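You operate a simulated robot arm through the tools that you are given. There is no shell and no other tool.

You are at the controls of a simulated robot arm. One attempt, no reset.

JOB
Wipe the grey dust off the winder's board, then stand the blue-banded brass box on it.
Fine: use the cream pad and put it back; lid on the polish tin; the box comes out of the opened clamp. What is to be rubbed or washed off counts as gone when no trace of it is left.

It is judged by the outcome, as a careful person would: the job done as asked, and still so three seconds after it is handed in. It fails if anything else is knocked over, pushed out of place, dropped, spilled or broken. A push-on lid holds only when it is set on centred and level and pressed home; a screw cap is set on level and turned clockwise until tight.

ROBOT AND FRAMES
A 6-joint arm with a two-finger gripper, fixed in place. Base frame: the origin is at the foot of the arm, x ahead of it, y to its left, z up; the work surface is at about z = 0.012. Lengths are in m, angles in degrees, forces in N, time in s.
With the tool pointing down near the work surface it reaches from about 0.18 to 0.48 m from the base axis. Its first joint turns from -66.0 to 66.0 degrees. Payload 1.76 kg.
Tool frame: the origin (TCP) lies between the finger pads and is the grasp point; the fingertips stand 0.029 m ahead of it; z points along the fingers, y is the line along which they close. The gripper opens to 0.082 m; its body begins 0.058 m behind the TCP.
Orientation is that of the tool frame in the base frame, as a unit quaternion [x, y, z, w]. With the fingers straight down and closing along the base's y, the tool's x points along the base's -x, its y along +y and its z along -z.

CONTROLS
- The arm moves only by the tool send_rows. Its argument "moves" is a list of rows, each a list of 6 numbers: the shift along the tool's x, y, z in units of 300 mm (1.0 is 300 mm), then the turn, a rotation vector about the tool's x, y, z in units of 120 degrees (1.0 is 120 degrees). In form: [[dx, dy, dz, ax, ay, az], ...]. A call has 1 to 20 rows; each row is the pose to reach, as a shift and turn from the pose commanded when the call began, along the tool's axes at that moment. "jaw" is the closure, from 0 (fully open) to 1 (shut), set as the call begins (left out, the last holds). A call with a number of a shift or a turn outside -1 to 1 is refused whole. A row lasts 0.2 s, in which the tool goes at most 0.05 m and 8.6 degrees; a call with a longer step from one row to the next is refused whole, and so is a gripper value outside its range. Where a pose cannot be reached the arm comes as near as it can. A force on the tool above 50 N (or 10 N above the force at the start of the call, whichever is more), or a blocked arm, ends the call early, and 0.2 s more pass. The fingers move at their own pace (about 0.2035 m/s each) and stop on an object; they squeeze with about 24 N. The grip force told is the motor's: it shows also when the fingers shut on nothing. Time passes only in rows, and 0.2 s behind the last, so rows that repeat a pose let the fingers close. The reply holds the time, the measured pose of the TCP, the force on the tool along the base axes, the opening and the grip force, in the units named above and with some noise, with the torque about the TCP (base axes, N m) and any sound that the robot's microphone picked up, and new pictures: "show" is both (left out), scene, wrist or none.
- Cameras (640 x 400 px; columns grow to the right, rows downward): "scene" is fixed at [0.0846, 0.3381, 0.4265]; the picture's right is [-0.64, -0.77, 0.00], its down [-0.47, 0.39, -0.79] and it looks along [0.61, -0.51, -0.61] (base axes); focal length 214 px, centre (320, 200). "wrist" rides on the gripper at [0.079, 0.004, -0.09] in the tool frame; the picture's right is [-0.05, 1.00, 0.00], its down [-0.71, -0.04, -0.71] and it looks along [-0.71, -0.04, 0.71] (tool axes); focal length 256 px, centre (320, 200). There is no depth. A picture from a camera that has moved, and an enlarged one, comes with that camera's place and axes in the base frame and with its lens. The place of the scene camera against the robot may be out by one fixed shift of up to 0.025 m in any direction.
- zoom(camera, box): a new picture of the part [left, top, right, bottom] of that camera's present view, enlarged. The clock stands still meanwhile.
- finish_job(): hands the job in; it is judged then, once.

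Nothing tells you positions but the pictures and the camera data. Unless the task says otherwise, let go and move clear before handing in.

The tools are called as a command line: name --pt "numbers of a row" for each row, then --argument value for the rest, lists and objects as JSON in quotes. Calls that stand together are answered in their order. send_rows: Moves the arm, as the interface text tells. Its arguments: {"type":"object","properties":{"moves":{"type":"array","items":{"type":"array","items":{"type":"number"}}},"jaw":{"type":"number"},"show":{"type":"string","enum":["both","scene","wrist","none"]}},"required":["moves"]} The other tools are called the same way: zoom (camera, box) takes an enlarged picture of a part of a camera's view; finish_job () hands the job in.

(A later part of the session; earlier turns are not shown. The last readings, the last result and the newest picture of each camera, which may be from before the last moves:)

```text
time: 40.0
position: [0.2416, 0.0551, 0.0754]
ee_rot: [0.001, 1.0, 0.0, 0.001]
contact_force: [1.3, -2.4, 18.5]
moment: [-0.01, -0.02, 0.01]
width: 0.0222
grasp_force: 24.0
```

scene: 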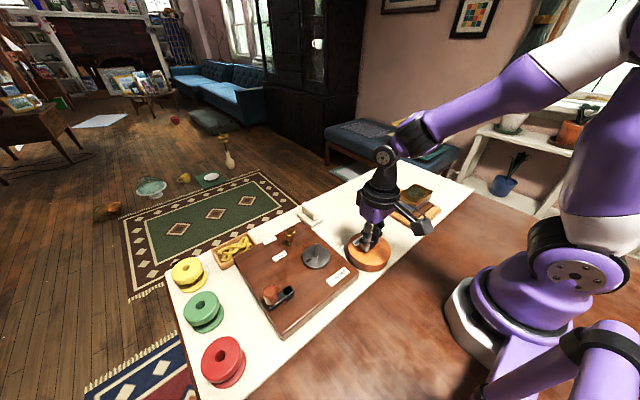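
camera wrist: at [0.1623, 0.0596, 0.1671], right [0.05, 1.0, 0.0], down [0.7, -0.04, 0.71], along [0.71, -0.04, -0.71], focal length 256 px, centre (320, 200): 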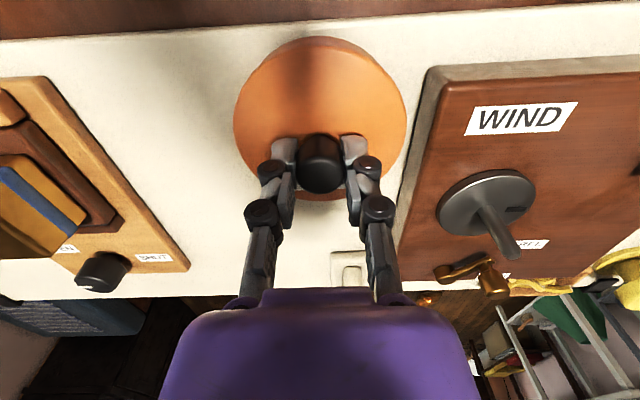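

send_rows --pt "0 0 0.002 0 0 0" --pt "0 0 0.004 0 0 0" --pt "0 0 0.004 0 0 0" --show "both"

zoom --camera "scene" --box '[342, 230, 406, 270]'

zoom --camera "wrist" --box '[220, 20, 412, 140]'

```text
time: 40.8
position: [0.2418, 0.0554, 0.0747]
ee_rot: [0.0, 1.0, 0.0, 0.0]
contact_force: [2.6, 0.1, 18.3]
moment: [-0.01, -0.1, 0.0]
width: 0.0224
grasp_force: 23.5
camera wrist: at [0.1623, 0.0597, 0.1646], right [0.05, 1.0, 0.0], down [0.7, -0.04, 0.71], along [0.71, -0.04, -0.71], focal length 256 px, centre (320, 200)
```

scene: 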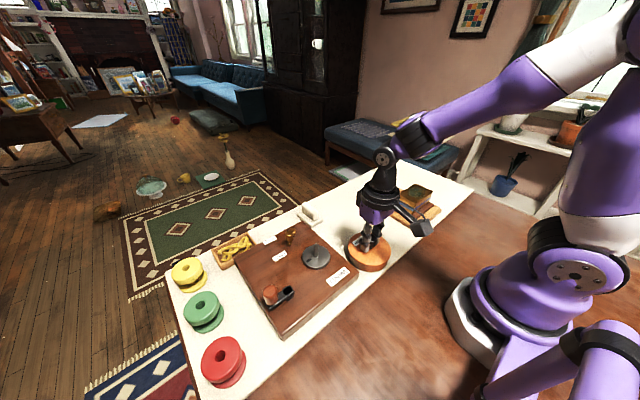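
wrist: 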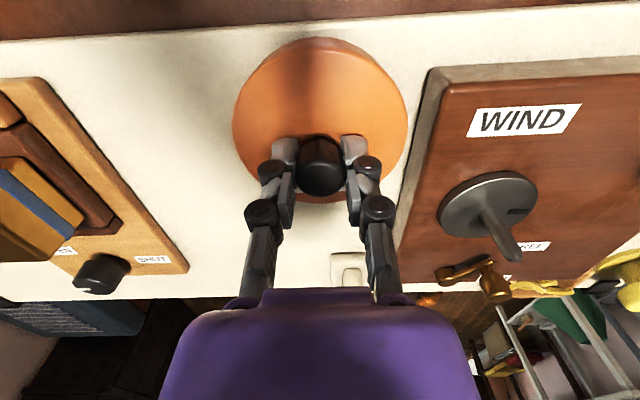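

```text
10.00 times, centred on (374, 250) of scene
camera zoom: at [0.0845, 0.3381, 0.4265], right [-0.64, -0.77, 0.0], down [-0.47, 0.39, -0.79], along [0.61, -0.51, -0.61], focal length 2145 px, centre (-220, -300)
```

zoom: 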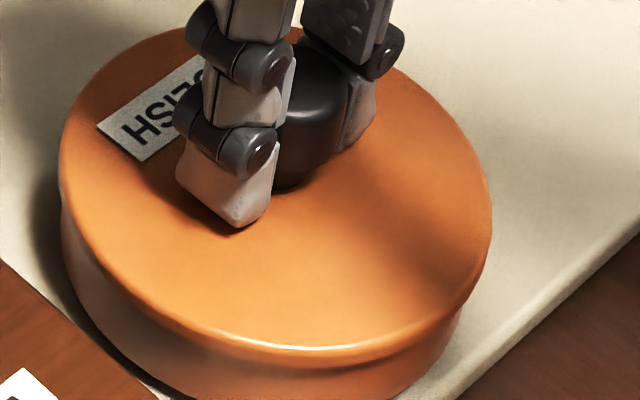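

```text
3.33 times, centred on (316, 80) of wrist
camera zoom: at [0.1623, 0.0597, 0.1646], right [0.05, 1.0, 0.0], down [0.7, -0.04, 0.71], along [0.71, -0.04, -0.71], focal length 853 px, centre (333, 600)
```

zoom: 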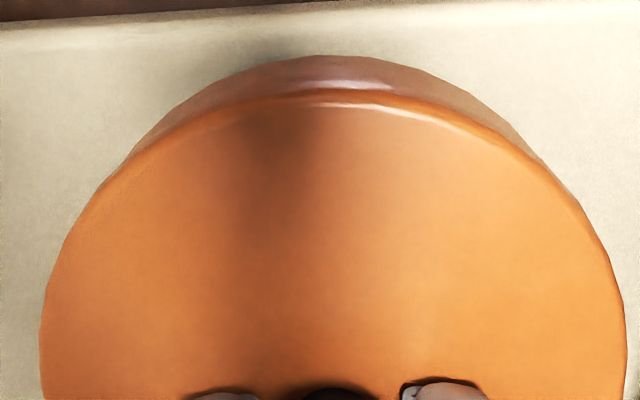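

The lid is sliding on at a steady 18 N. I'll continue pressing until it bottoms out.

send_rows --pt "0 0 0.003 0 0 0" --pt "0 0 0.006 0 0 0" --pt "0 0 0.006 0 0 0" --show "none"

```text
time: 41.6
position: [0.2413, 0.0549, 0.0723]
ee_rot: [0.0, 1.0, 0.0, 0.001]
contact_force: [4.5, 3.3, 12.5]
moment: [0.07, -0.17, 0.0]
width: 0.0221
grasp_force: 24.0
```

send_rows --pt "0 0 0.003 0 0 0" --pt "0 0 0.006 0 0 0" --pt "0 0 0.006 0 0 0" --show "both"

zoom --camera "scene" --box '[342, 230, 406, 270]'

zoom --camera "wrist" --box '[220, 20, 412, 140]'

```text
time: 42.4
position: [0.2411, 0.0563, 0.0713]
ee_rot: [0.0, 1.0, 0.0, 0.001]
contact_force: [-5.2, 1.9, 48.2]
moment: [0.0, 0.23, -0.02]
width: 0.0222
grasp_force: 23.9
camera wrist: at [0.1621, 0.0595, 0.1613], right [0.05, 1.0, 0.0], down [0.7, -0.04, 0.71], along [0.71, -0.04, -0.71], focal length 256 px, centre (320, 200)
```

scene: 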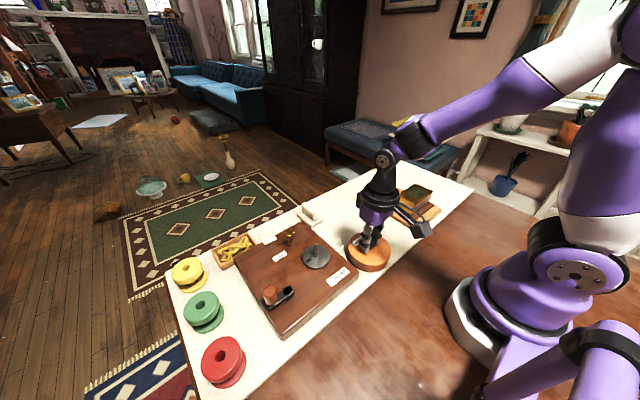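
wrist: 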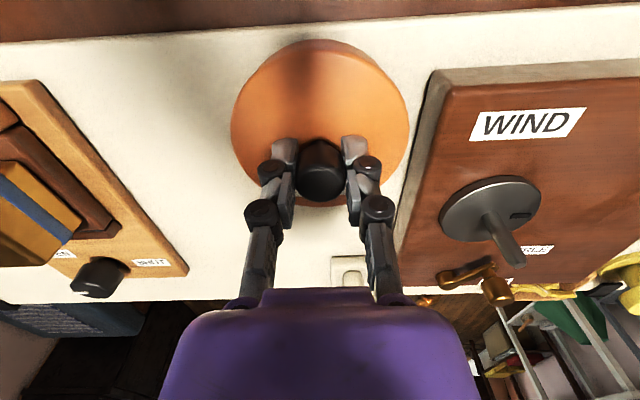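

```text
10.00 times, centred on (374, 250) of scene
camera zoom: at [0.0845, 0.3381, 0.4265], right [-0.64, -0.77, 0.0], down [-0.47, 0.39, -0.79], along [0.61, -0.51, -0.61], focal length 2145 px, centre (-220, -300)
```

zoom: 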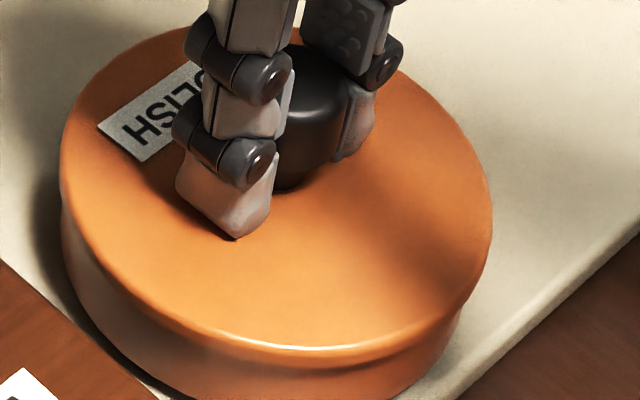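

```text
3.33 times, centred on (316, 80) of wrist
camera zoom: at [0.1621, 0.0595, 0.1613], right [0.05, 1.0, 0.0], down [0.7, -0.04, 0.71], along [0.71, -0.04, -0.71], focal length 853 px, centre (333, 600)
```

zoom: 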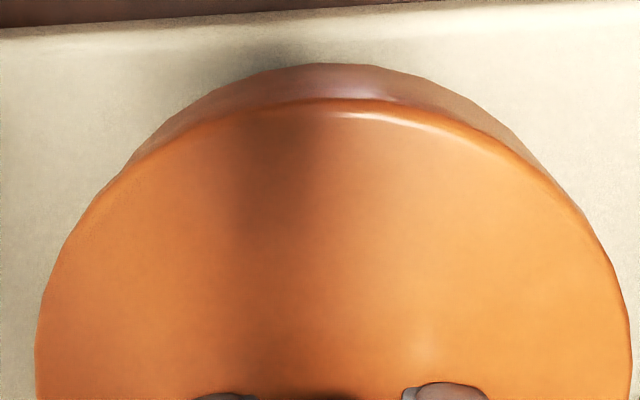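

48 N now, with the fingertips pressing on the lid top. I'll inspect how the lid sits.

zoom --camera "scene" --box '[342, 248, 374, 268]'

zoom --camera "scene" --box '[366, 254, 398, 274]'

zoom --camera "wrist" --box '[228, 30, 324, 90]'

zoom --camera "wrist" --box '[316, 30, 412, 90]'

```text
16.00 times, centred on (358, 258) of scene
camera zoom: at [0.0845, 0.3381, 0.4265], right [-0.64, -0.77, 0.0], down [-0.47, 0.39, -0.79], along [0.61, -0.51, -0.61], focal length 3432 px, centre (-288, -728)
```

zoom: 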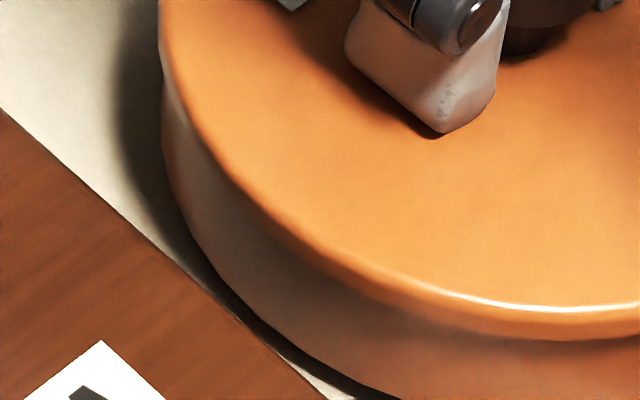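

```text
16.00 times, centred on (382, 264) of scene
camera zoom: at [0.0845, 0.3381, 0.4265], right [-0.64, -0.77, 0.0], down [-0.47, 0.39, -0.79], along [0.61, -0.51, -0.61], focal length 3432 px, centre (-672, -824)
```

zoom: 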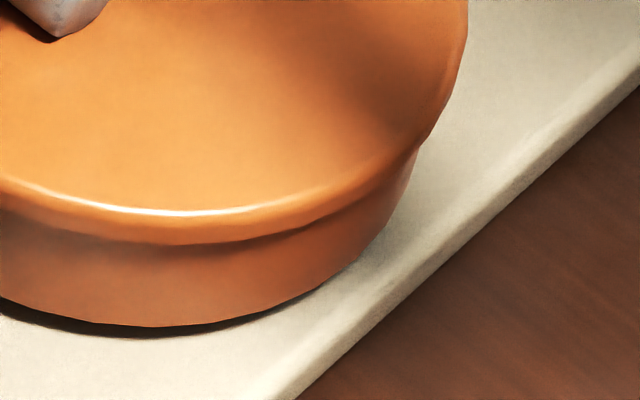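

```text
6.67 times, centred on (276, 60) of wrist
camera zoom: at [0.1621, 0.0595, 0.1613], right [0.05, 1.0, 0.0], down [0.7, -0.04, 0.71], along [0.71, -0.04, -0.71], focal length 1707 px, centre (613, 1133)
```

zoom: 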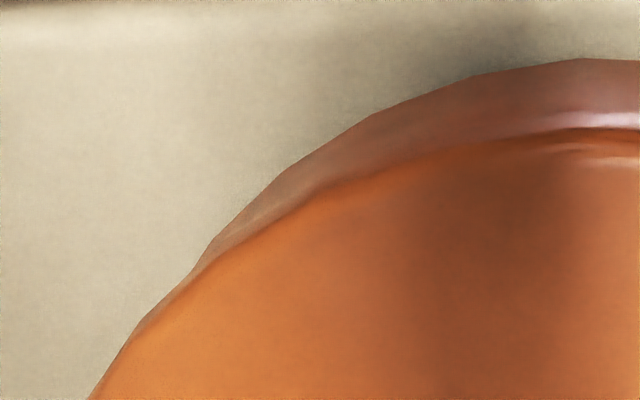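

```text
6.67 times, centred on (364, 60) of wrist
camera zoom: at [0.1621, 0.0595, 0.1613], right [0.05, 1.0, 0.0], down [0.7, -0.04, 0.71], along [0.71, -0.04, -0.71], focal length 1707 px, centre (27, 1133)
```

zoom: 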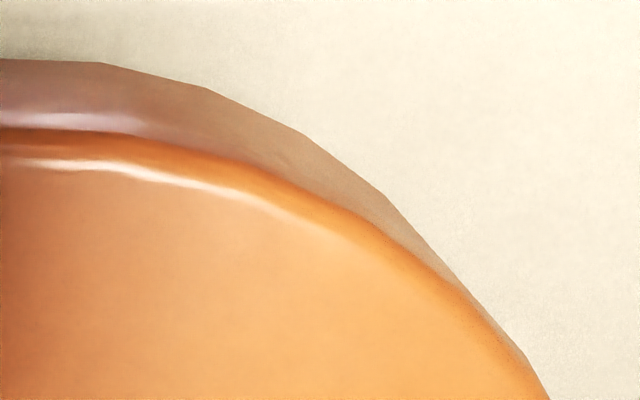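

The lid overlaps the rim by about 4.5 mm with no gap, so it looks home and level. One more small firm press to be sure, then release.

send_rows --pt "0 0 0.001 0 0 0" --pt "0 0 0.001 0 0 0" --show "none"

```text
time: 43.0
position: [0.2413, 0.0558, 0.0719]
ee_rot: [0.0, 1.0, 0.0, 0.002]
contact_force: [-4.7, -1.9, 14.9]
moment: [-0.08, 0.17, 0.0]
width: 0.022
grasp_force: 24.4
stopped in row 2: the force on the tool passed its limit at 59 N (the readings are from after the stop); the commanded pose is now the measured one
```

It was pressed to 59 N and held. Now opening the jaws and rising clear.

send_rows --pt "0 0 -0.002 0 0 0" --pt "0 0 -0.002 0 0 0" --pt "0 0 -0.002 0 0 0" --jaw 0.39 --show "none"

send_rows --pt "0 0 -0.1 0 0 0" --pt "0 0 -0.2 0 0 0" --pt "0.05 0 -0.35 0 0 0" --pt "0.1 0 -0.45 0 0 0" --pt "0.1 0 -0.45 0 0 0" --show "both"

zoom --camera "scene" --box '[326, 215, 422, 275]'

zoom --camera "wrist" --box '[240, 20, 400, 120]'

```text
time: 43.8
position: [0.24, 0.0554, 0.0723]
ee_rot: [-0.001, 1.0, 0.0, 0.001]
contact_force: [-0.1, -0.3, -0.1]
moment: [-0.03, -0.01, 0.04]
width: 0.0502
grasp_force: 0.0
```

```text
time: 45.0
position: [0.2108, 0.0549, 0.2075]
ee_rot: [0.0, 1.0, 0.001, 0.002]
contact_force: [0.1, -0.1, -0.2]
moment: [0.02, -0.02, 0.0]
width: 0.0499
grasp_force: 0.0
camera wrist: at [0.1325, 0.0597, 0.2968], right [0.05, 1.0, 0.0], down [0.7, -0.04, 0.71], along [0.71, -0.04, -0.71], focal length 256 px, centre (320, 200)
```

scene: 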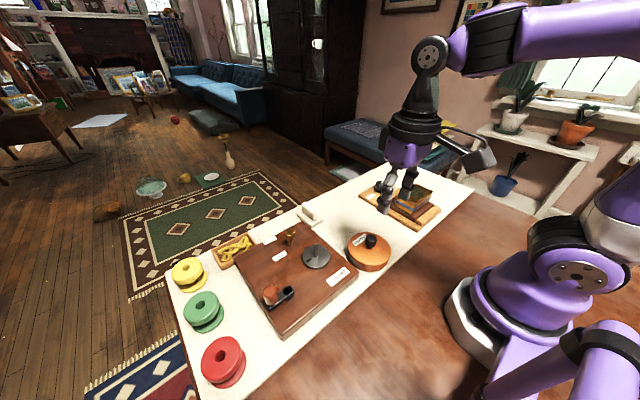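
wrist: 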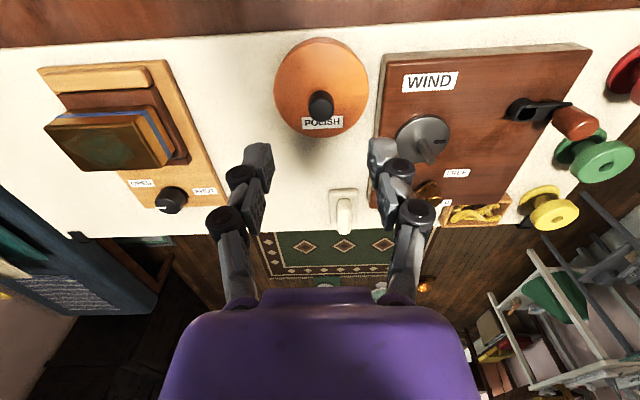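

```text
6.67 times, centred on (374, 245) of scene
camera zoom: at [0.0846, 0.3381, 0.4265], right [-0.64, -0.77, 0.0], down [-0.47, 0.39, -0.79], along [0.61, -0.51, -0.61], focal length 1430 px, centre (-40, -100)
```

zoom: 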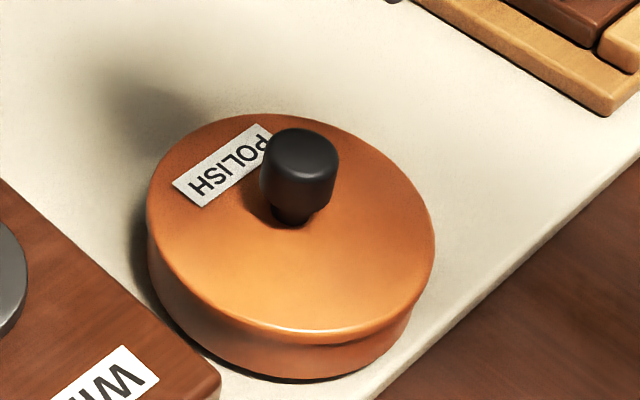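

```text
4.00 times, centred on (320, 70) of wrist
camera zoom: at [0.1325, 0.0597, 0.2968], right [0.05, 1.0, 0.0], down [0.7, -0.04, 0.71], along [0.71, -0.04, -0.71], focal length 1024 px, centre (320, 720)
```

zoom: 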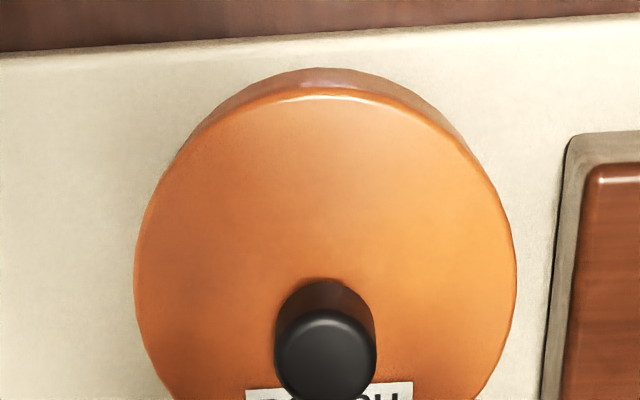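

The lid is on and level. Next is the clamp, so I'll view the knob and box from nearer.

send_rows --pt "-0.04 -0.12 0 0 0 0" --pt "-0.08 -0.25 0 0 0 0" --pt "-0.12 -0.38 0 0 0 0" --pt "-0.16 -0.5 0 0 0 0" --pt "-0.22 -0.62 0 0 0 0" --pt "-0.3 -0.733 0 0 0 0" --pt "-0.3 -0.733 0 0 0 0" --jaw 0.0 --show "both"

zoom --camera "wrist" --box '[250, 100, 410, 200]'

zoom --camera "wrist" --box '[200, 0, 440, 150]'

zoom --camera "scene" --box '[356, 170, 452, 230]'

```text
time: 46.6
position: [0.3019, -0.1644, 0.2058]
ee_rot: [0.0, 1.0, 0.0, 0.001]
contact_force: [-0.3, 0.1, 0.0]
moment: [-0.02, 0.03, 0.02]
width: 0.0819
grasp_force: 0.1
camera wrist: at [0.2223, -0.1608, 0.2955], right [0.05, 1.0, 0.0], down [0.7, -0.04, 0.71], along [0.71, -0.04, -0.71], focal length 256 px, centre (320, 200)
```

scene: 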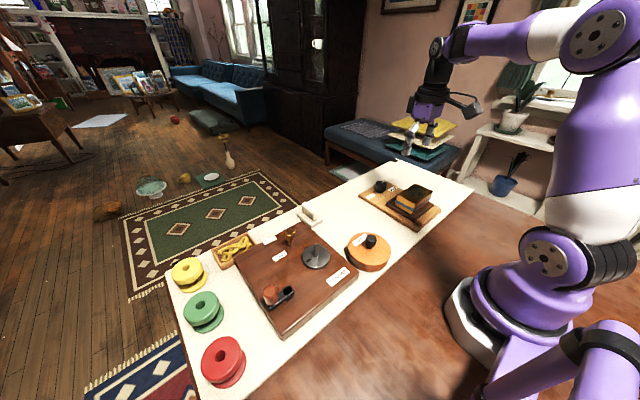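
wrist: 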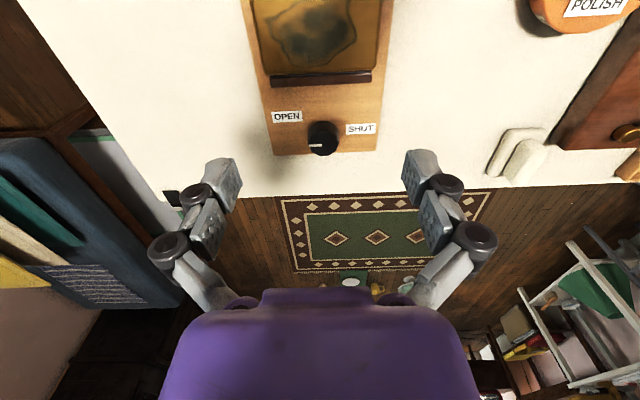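

```text
4.00 times, centred on (330, 150) of wrist
camera zoom: at [0.2223, -0.1608, 0.2955], right [0.05, 1.0, 0.0], down [0.7, -0.04, 0.71], along [0.71, -0.04, -0.71], focal length 1024 px, centre (280, 400)
```

zoom: 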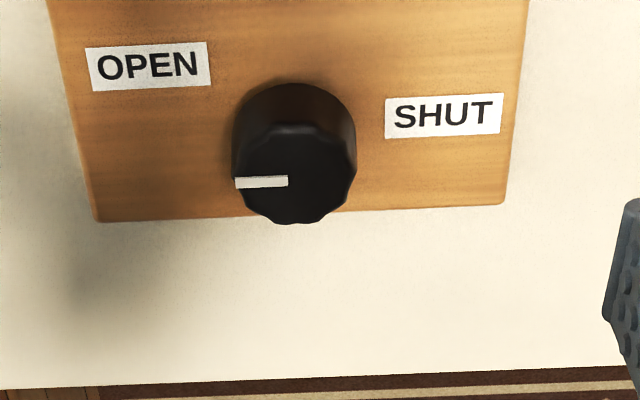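

```text
2.67 times, centred on (320, 75) of wrist
camera zoom: at [0.2223, -0.1608, 0.2955], right [0.05, 1.0, 0.0], down [0.7, -0.04, 0.71], along [0.71, -0.04, -0.71], focal length 683 px, centre (320, 533)
```

zoom: 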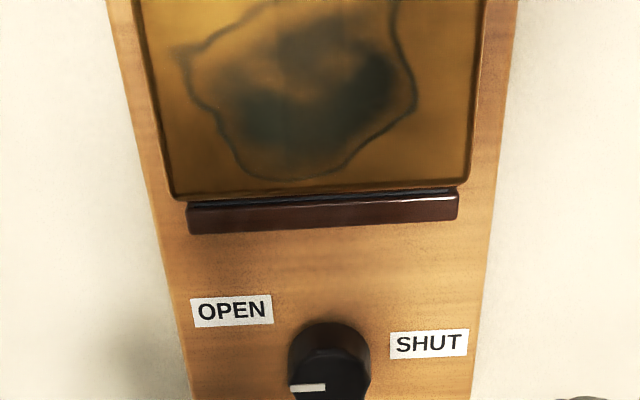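

```text
6.67 times, centred on (404, 200) of scene
camera zoom: at [0.0846, 0.3381, 0.4265], right [-0.64, -0.77, 0.0], down [-0.47, 0.39, -0.79], along [0.61, -0.51, -0.61], focal length 1430 px, centre (-240, 200)
```

zoom: 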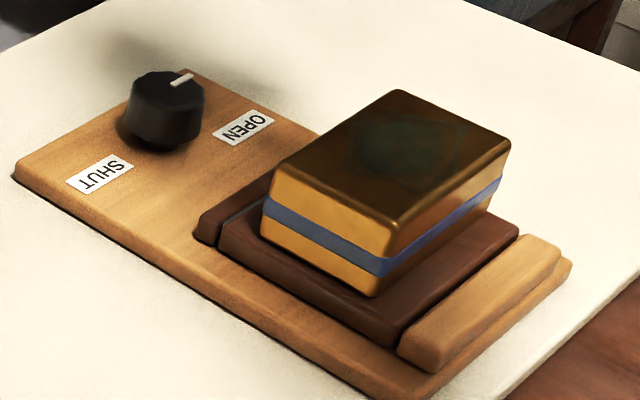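

The box top is at about z 0.078 and spans roughly x 0.241–0.294, y -0.209 to -0.12, so it must be gripped across x. The knob is centred near (0.380, -0.1645) and is about 34 mm wide. I'll hover over the knob.

send_rows --pt "-0.09 0 0.09 0 0 0" --pt "-0.18 0 0.19 0 0 0" --pt "-0.26 0 0.3 0 0 0" --pt "-0.26 0 0.3 0 0 0" --jaw 0.2 --show "both"

zoom --camera "wrist" --box '[200, 40, 440, 190]'

zoom --camera "scene" --box '[346, 150, 458, 220]'

```text
time: 47.6
position: [0.3806, -0.1653, 0.1174]
ee_rot: [0.0, 1.0, 0.0, 0.001]
contact_force: [-0.7, 0.1, 0.5]
moment: [0.0, 0.01, 0.03]
width: 0.0655
grasp_force: 0.0
camera wrist: at [0.3004, -0.1608, 0.2061], right [0.05, 1.0, 0.0], down [0.7, -0.04, 0.71], along [0.71, -0.04, -0.7], focal length 256 px, centre (320, 200)
```

scene: 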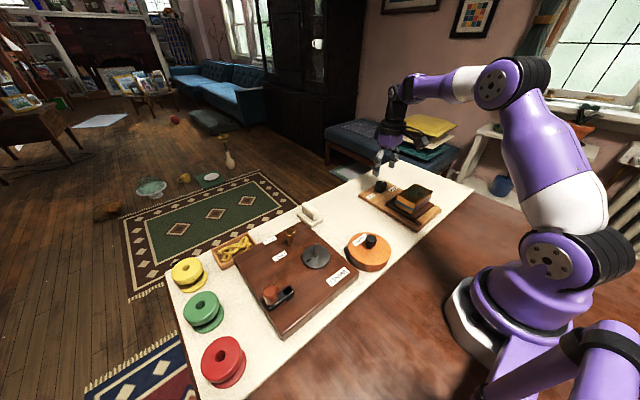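
wrist: 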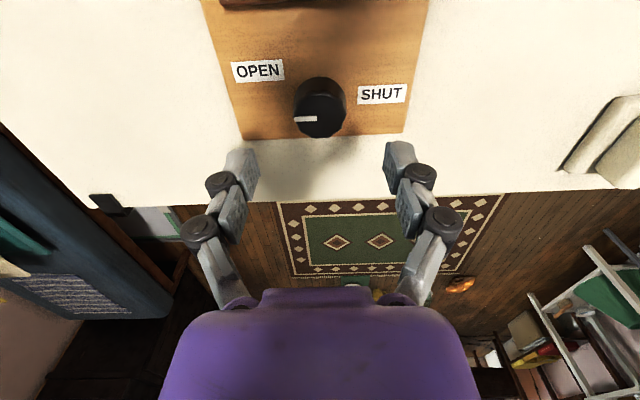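

```text
2.67 times, centred on (320, 115) of wrist
camera zoom: at [0.3004, -0.1608, 0.2061], right [0.05, 1.0, 0.0], down [0.7, -0.04, 0.71], along [0.71, -0.04, -0.7], focal length 683 px, centre (320, 427)
```

zoom: 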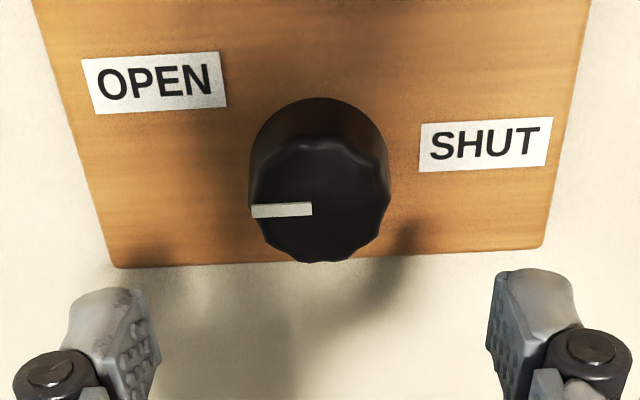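

```text
5.71 times, centred on (402, 185) of scene
camera zoom: at [0.0846, 0.3381, 0.4265], right [-0.64, -0.77, 0.0], down [-0.47, 0.39, -0.79], along [0.61, -0.51, -0.61], focal length 1226 px, centre (-149, 286)
```

zoom: 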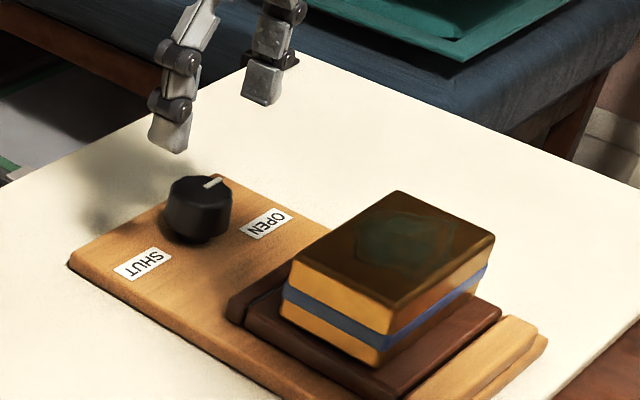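

The knob is centred under the gripper. Descending to grip it.

send_rows --pt "-0.002 0 0.07 0 0 0" --pt "-0.002 0 0.14 0 0 0" --pt "-0.002 0 0.203 0 0 0" --pt "-0.002 0 0.203 0 0 0" --show "none"

send_rows --pt "0 0 0 0 0 0" --pt "0 0 0 0 0 0" --pt "0 0 0 0 0 0" --jaw 1.0 --show "both"

zoom --camera "wrist" --box '[200, 60, 440, 210]'

zoom --camera "scene" --box '[346, 150, 458, 220]'

```text
time: 48.6
position: [0.3798, -0.1648, 0.0562]
ee_rot: [0.0, 1.0, 0.0, 0.002]
contact_force: [0.1, 0.8, 0.9]
moment: [0.0, 0.0, -0.03]
width: 0.0655
grasp_force: 0.0
```

```text
time: 49.4
position: [0.3789, -0.1654, 0.0576]
ee_rot: [0.0, 1.0, -0.001, 0.002]
contact_force: [-3.5, 4.9, 20.1]
moment: [0.13, 0.14, 0.01]
width: 0.0353
grasp_force: 36.1
camera wrist: at [0.3009, -0.1609, 0.1462], right [0.05, 1.0, 0.0], down [0.7, -0.04, 0.71], along [0.71, -0.04, -0.7], focal length 256 px, centre (320, 200)
```

scene: 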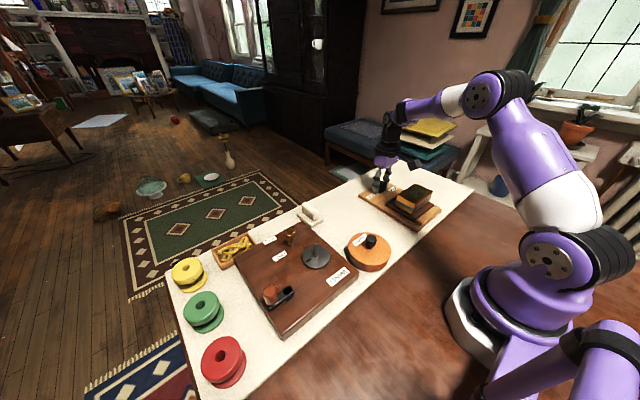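
wrist: 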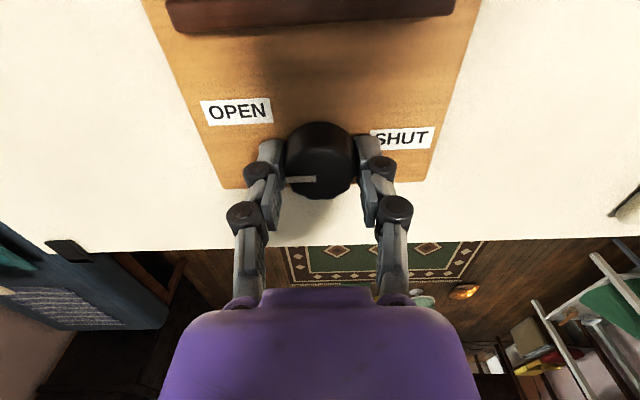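

```text
2.67 times, centred on (320, 135) of wrist
camera zoom: at [0.3009, -0.1609, 0.1462], right [0.05, 1.0, 0.0], down [0.7, -0.04, 0.71], along [0.71, -0.04, -0.7], focal length 683 px, centre (320, 373)
```

zoom: 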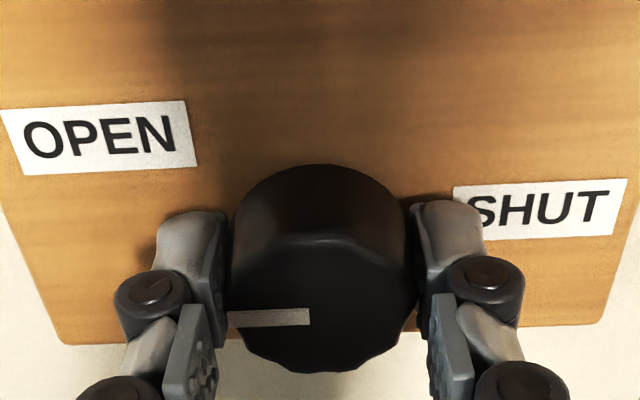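

```text
5.71 times, centred on (402, 185) of scene
camera zoom: at [0.0845, 0.3382, 0.4265], right [-0.64, -0.77, 0.0], down [-0.47, 0.39, -0.79], along [0.61, -0.51, -0.61], focal length 1226 px, centre (-149, 286)
```

zoom: 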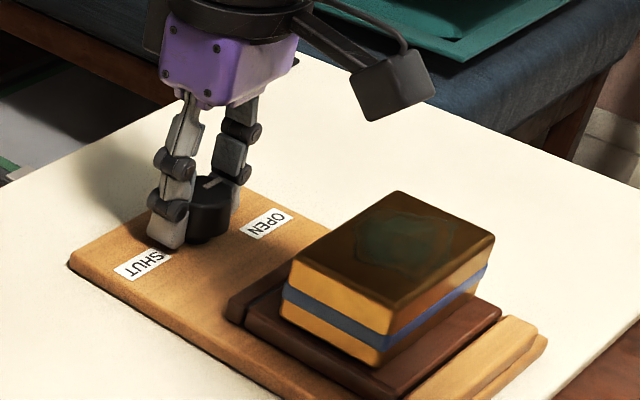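

The knob is gripped, with the fingertips touching the plate. I'll lift by 1 mm to relieve that and try turning counterclockwise seen from above (SHUT to OPEN the short way round), by about 22°.

send_rows --pt "0 0 -0.004 0 0 0" --pt "0 0 -0.004 0 0 -0.06" --pt "0 0 -0.004 0 0 -0.12" --pt "0 0 -0.004 0 0 -0.18" --pt "0 0 -0.004 0 0 -0.18" --show "both"

zoom --camera "scene" --box '[346, 150, 458, 220]'

zoom --camera "wrist" --box '[200, 60, 440, 210]'

```text
time: 50.6
position: [0.3801, -0.1642, 0.0561]
ee_rot: [-0.188, 0.982, 0.001, 0.001]
contact_force: [15.0, 6.6, -14.9]
moment: [0.16, -0.45, -0.05]
width: 0.0352
grasp_force: 36.4
camera wrist: at [0.3051, -0.19, 0.1464], right [-0.32, 0.95, 0.0], down [0.67, 0.23, 0.71], along [0.67, 0.23, -0.71], focal length 256 px, centre (320, 200)
```

scene: 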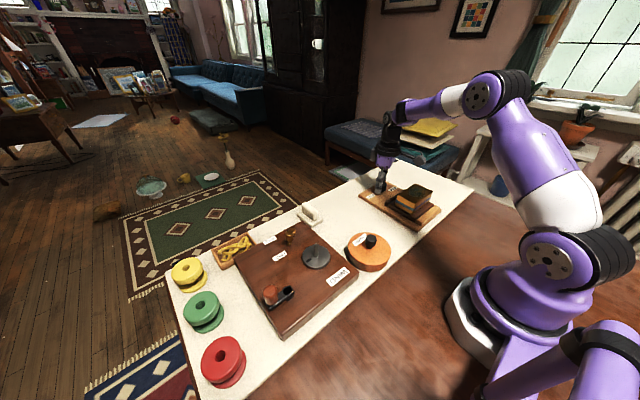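
wrist: 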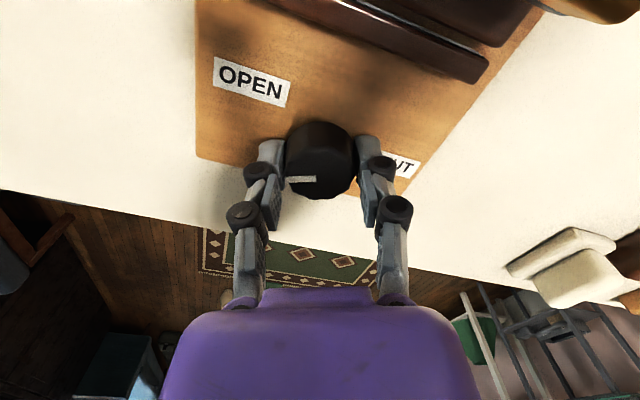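

```text
5.71 times, centred on (402, 185) of scene
camera zoom: at [0.0846, 0.3381, 0.4265], right [-0.64, -0.77, 0.0], down [-0.47, 0.39, -0.79], along [0.61, -0.51, -0.61], focal length 1226 px, centre (-149, 286)
```

zoom: 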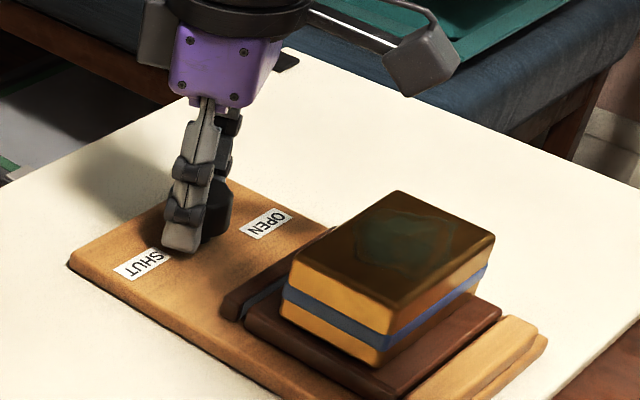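

```text
2.67 times, centred on (320, 135) of wrist
camera zoom: at [0.3051, -0.19, 0.1464], right [-0.32, 0.95, 0.0], down [0.67, 0.23, 0.71], along [0.67, 0.23, -0.71], focal length 683 px, centre (320, 373)
```

zoom: 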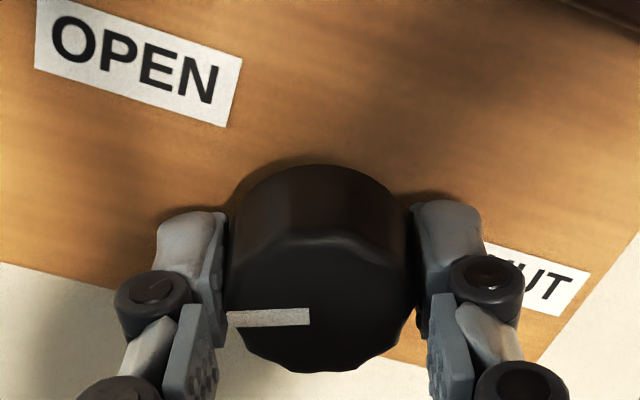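

The knob turned with the gripper and the gap by the thin jaw strip has widened, so counterclockwise opens the clamp. I'll keep turning.

send_rows --pt "0 0 0.002 0 0 -0.06" --pt "0 0 0.002 0 0 -0.12" --pt "0 0 0.002 0 0 -0.18" --pt "0 0 0.002 0 0 -0.24" --pt "0 0 0.002 0 0 -0.3" --pt "0 0 0.002 0 0 -0.36" --pt "0 0 0.002 0 0 -0.36" --show "both"

zoom --camera "scene" --box '[346, 150, 458, 220]'

zoom --camera "wrist" --box '[200, 60, 440, 210]'

```text
time: 52.2
position: [0.3784, -0.1632, 0.0568]
ee_rot: [-0.537, 0.844, 0.001, 0.0]
contact_force: [-5.7, 31.4, 1.7]
moment: [0.86, 0.13, -0.05]
width: 0.0353
grasp_force: 36.1
camera wrist: at [0.3423, -0.234, 0.1464], right [-0.88, 0.47, 0.0], down [0.33, 0.62, 0.71], along [0.33, 0.63, -0.71], focal length 256 px, centre (320, 200)
```

scene: 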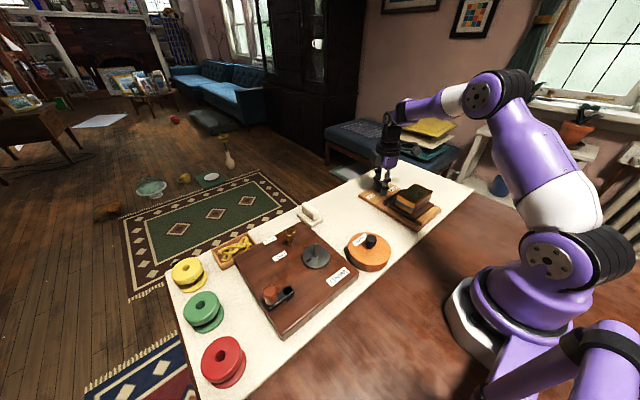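
wrist: 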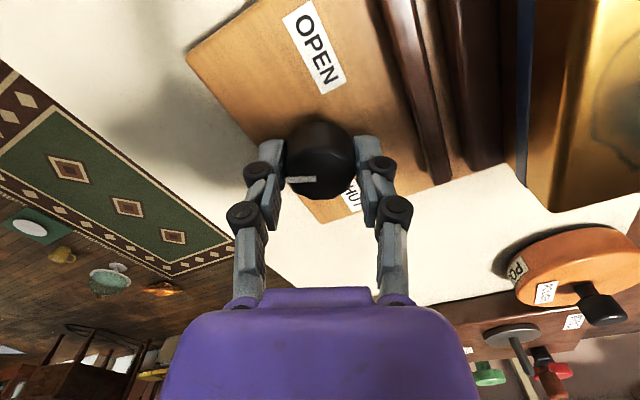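

```text
5.71 times, centred on (402, 185) of scene
camera zoom: at [0.0846, 0.3381, 0.4265], right [-0.64, -0.77, 0.0], down [-0.47, 0.39, -0.79], along [0.61, -0.51, -0.61], focal length 1226 px, centre (-149, 286)
```

zoom: 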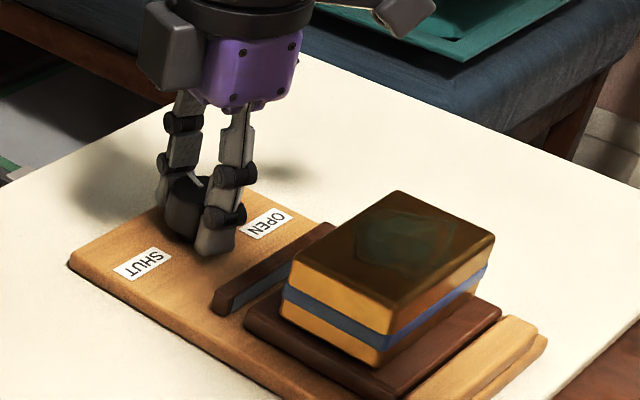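

```text
2.67 times, centred on (320, 135) of wrist
camera zoom: at [0.3423, -0.234, 0.1464], right [-0.88, 0.47, 0.0], down [0.33, 0.62, 0.71], along [0.33, 0.63, -0.71], focal length 683 px, centre (320, 373)
```

zoom: 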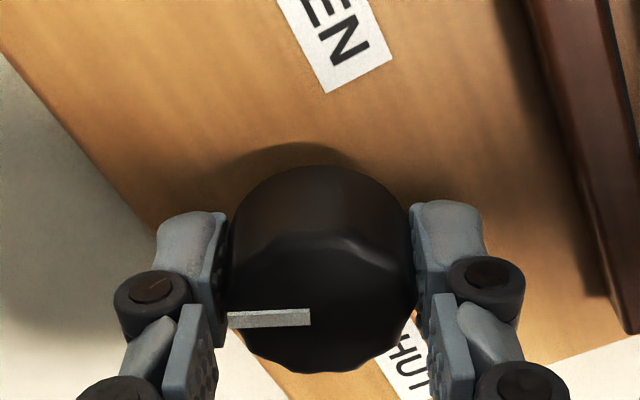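

The thin strip is the moving jaw and it is retreating. There's some side load from being slightly off the knob's axis, so I'll compensate while turning further.

send_rows --pt "-0.0029 0.0046 0 0 0 0" --pt "-0.0027 0.0052 0 0 0 -0.06" --pt "-0.0025 0.0058 0 0 0 -0.12" --pt "-0.0023 0.0064 0 0 0 -0.18" --pt "-0.002 0.007 0 0 0 -0.24" --pt "-0.0018 0.0074 0 0 0 -0.3" --pt "-0.0017 0.0078 0 0 0 -0.35" --pt "-0.0017 0.0078 0 0 0 -0.35" --show "both"

zoom --camera "scene" --box '[346, 150, 458, 220]'

zoom --camera "wrist" --box '[200, 60, 440, 210]'

```text
time: 54.0
position: [0.3773, -0.1638, 0.0575]
ee_rot: [0.802, -0.598, 0.002, 0.0]
contact_force: [5.0, -8.9, -9.9]
moment: [-0.56, -0.4, -0.51]
width: 0.0352
grasp_force: 36.1
camera wrist: at [0.3967, -0.2413, 0.1471], right [-0.97, -0.24, 0.0], down [-0.17, 0.69, 0.71], along [-0.16, 0.69, -0.71], focal length 256 px, centre (320, 200)
```

scene: 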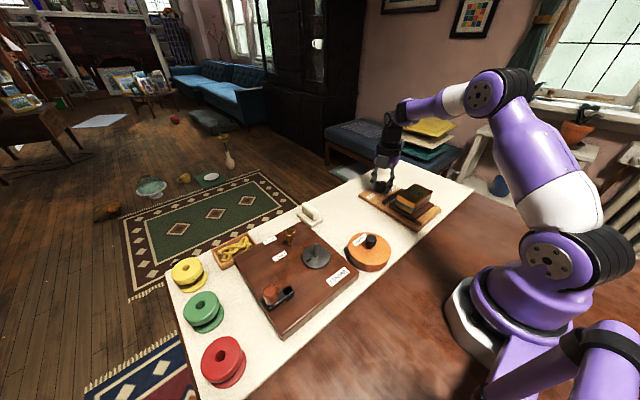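
wrist: 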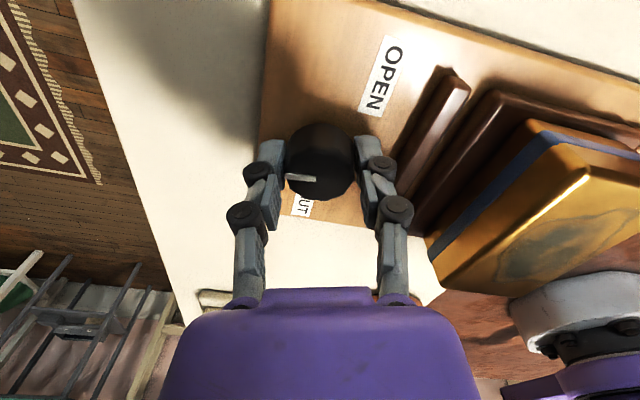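

```text
5.71 times, centred on (402, 185) of scene
camera zoom: at [0.0846, 0.3381, 0.4265], right [-0.64, -0.77, 0.0], down [-0.47, 0.39, -0.79], along [0.61, -0.51, -0.61], focal length 1226 px, centre (-149, 286)
```

zoom: 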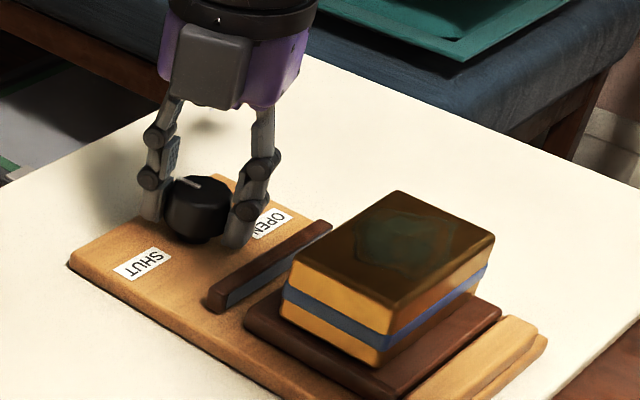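

```text
2.67 times, centred on (320, 135) of wrist
camera zoom: at [0.3967, -0.2413, 0.1471], right [-0.97, -0.24, 0.0], down [-0.17, 0.69, 0.71], along [-0.16, 0.69, -0.71], focal length 683 px, centre (320, 373)
```

zoom: 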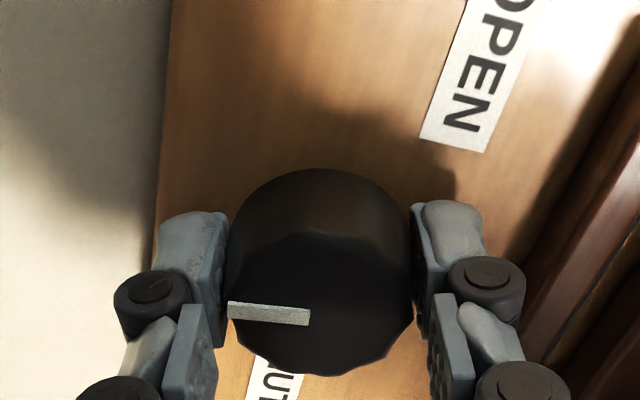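

The torque has risen to 0.5 N·m and the knob lags the gripper slightly, so it has reached its stop after about 100°. I'll ease back, release just enough and rise.

send_rows --pt "0 0 0 0 0 0.03" --pt "0 0 0 0 0 0.03" --pt "0 0 0 0 0 0.03" --jaw 0.42 --show "none"

send_rows --pt "0 0 -0.1 0 0 0" --pt "0 0 -0.2 0 0 0" --pt "0 0 -0.33 0 0 0" --pt "0 0 -0.45 0 0 0" --pt "0 0 -0.45 0 0 0" --show "both"

zoom --camera "scene" --box '[346, 160, 458, 230]'

zoom --camera "wrist" --box '[240, 40, 560, 240]'

```text
time: 54.8
position: [0.3768, -0.1633, 0.0569]
ee_rot: [0.784, -0.621, 0.001, -0.002]
contact_force: [0.5, 0.0, -0.2]
moment: [0.01, 0.03, 0.03]
width: 0.0473
grasp_force: 0.2
```

```text
time: 56.0
position: [0.3787, -0.1634, 0.1919]
ee_rot: [0.783, -0.621, 0.001, -0.001]
contact_force: [-0.6, -0.6, -0.2]
moment: [-0.01, -0.01, 0.0]
width: 0.0477
grasp_force: 0.1
camera wrist: at [0.3917, -0.241, 0.2823], right [-0.98, -0.18, 0.0], down [-0.13, 0.7, 0.71], along [-0.12, 0.7, -0.71], focal length 256 px, centre (320, 200)
```

scene: 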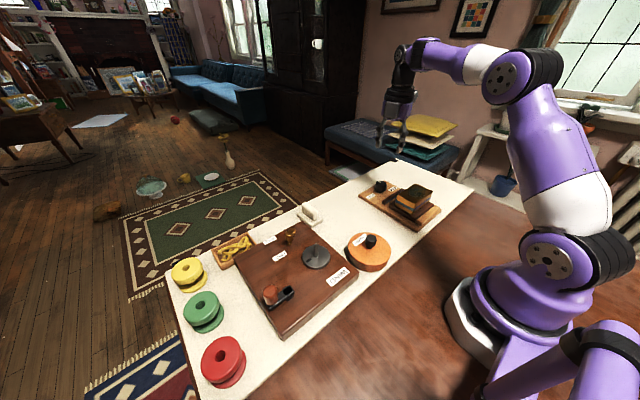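
wrist: 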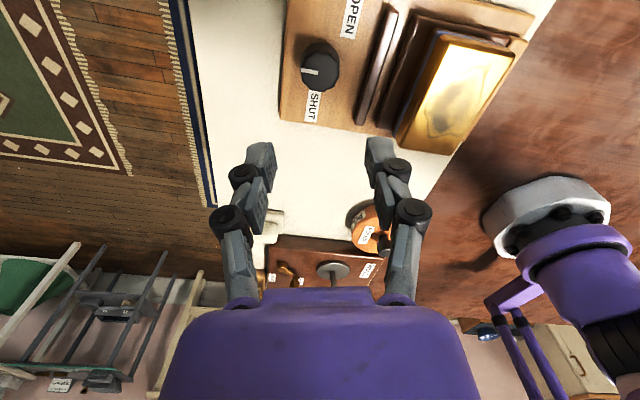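

```text
5.71 times, centred on (402, 195) of scene
camera zoom: at [0.0846, 0.3381, 0.4265], right [-0.64, -0.77, 0.0], down [-0.47, 0.39, -0.79], along [0.61, -0.51, -0.61], focal length 1226 px, centre (-149, 229)
```

zoom: 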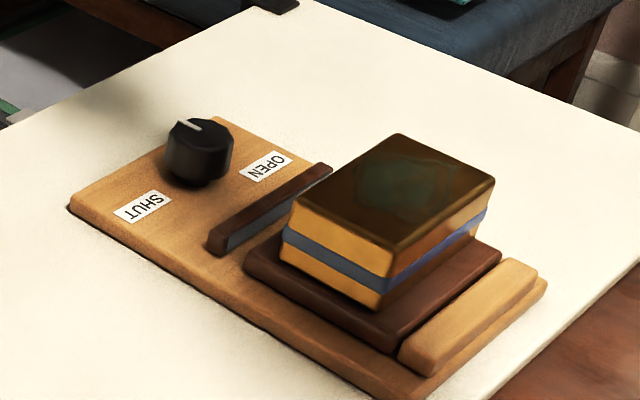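

```text
2.00 times, centred on (400, 140) of wrist
camera zoom: at [0.3917, -0.241, 0.2823], right [-0.98, -0.18, 0.0], down [-0.13, 0.7, 0.71], along [-0.12, 0.7, -0.71], focal length 512 px, centre (160, 320)
```

zoom: 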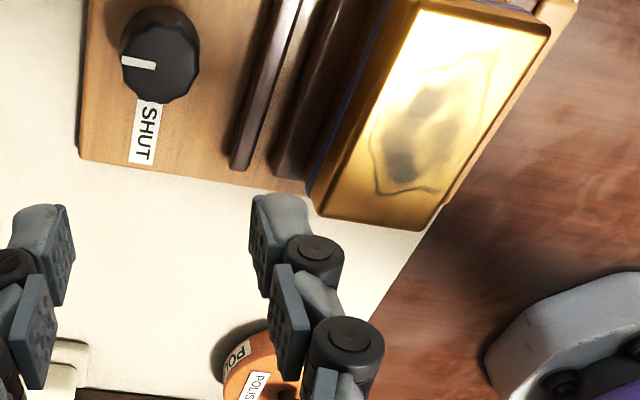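

The jaw has backed off about 10 mm and the knob is at its stop, so the clamp is open. Next I'll turn the gripper to close along x and hover above the box.

send_rows --pt "-0.027 0.12 0.05 0 0 0.036" --pt "-0.055 0.24 0.11 0 0 0.073" --pt "-0.0818 0.3593 0.17 0 0 0.109" --pt "-0.0818 0.3593 0.17 0 0 0.109" --jaw 0.0 --show "both"

zoom --camera "scene" --box '[346, 150, 474, 230]'

zoom --camera "wrist" --box '[200, 40, 440, 190]'

```text
time: 57.0
position: [0.2661, -0.1632, 0.141]
ee_rot: [0.708, -0.707, 0.001, -0.001]
contact_force: [-0.1, -0.8, -0.1]
moment: [0.02, 0.01, 0.01]
width: 0.0819
grasp_force: 0.0
camera wrist: at [0.263, -0.2429, 0.2306], right [-1.0, 0.05, 0.0], down [0.03, 0.71, 0.71], along [0.04, 0.71, -0.71], focal length 256 px, centre (320, 200)
```

scene: 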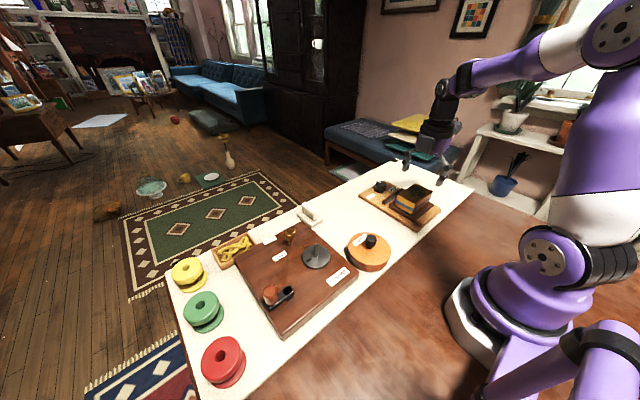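
wrist: 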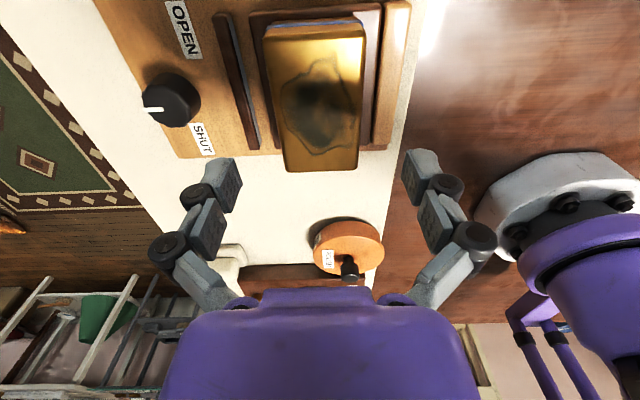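

```text
5.00 times, centred on (410, 190) of scene
camera zoom: at [0.0846, 0.3381, 0.4265], right [-0.64, -0.77, 0.0], down [-0.47, 0.39, -0.79], along [0.61, -0.51, -0.61], focal length 1072 px, centre (-130, 250)
```

zoom: 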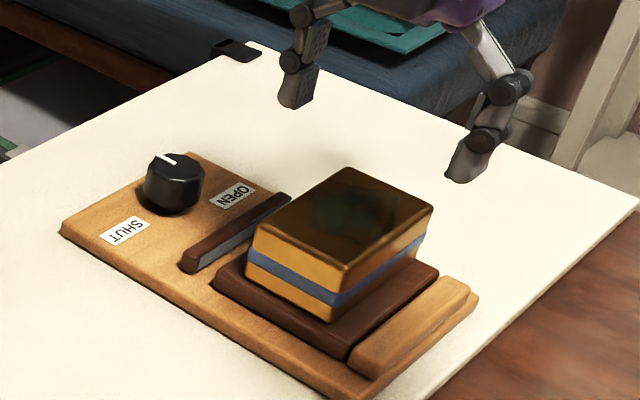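

```text
2.67 times, centred on (320, 115) of wrist
camera zoom: at [0.263, -0.2429, 0.2306], right [-1.0, 0.05, 0.0], down [0.03, 0.71, 0.71], along [0.04, 0.71, -0.71], focal length 683 px, centre (320, 427)
```

zoom: 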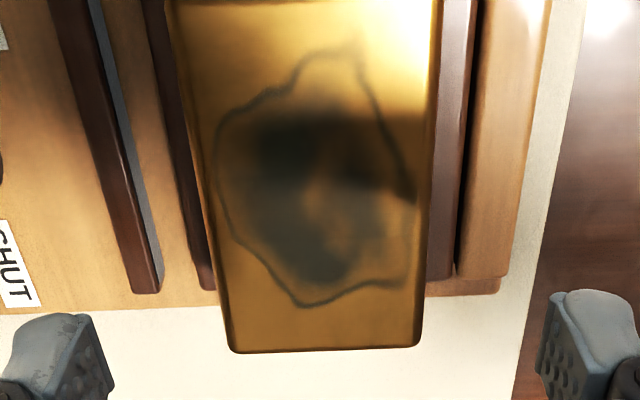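

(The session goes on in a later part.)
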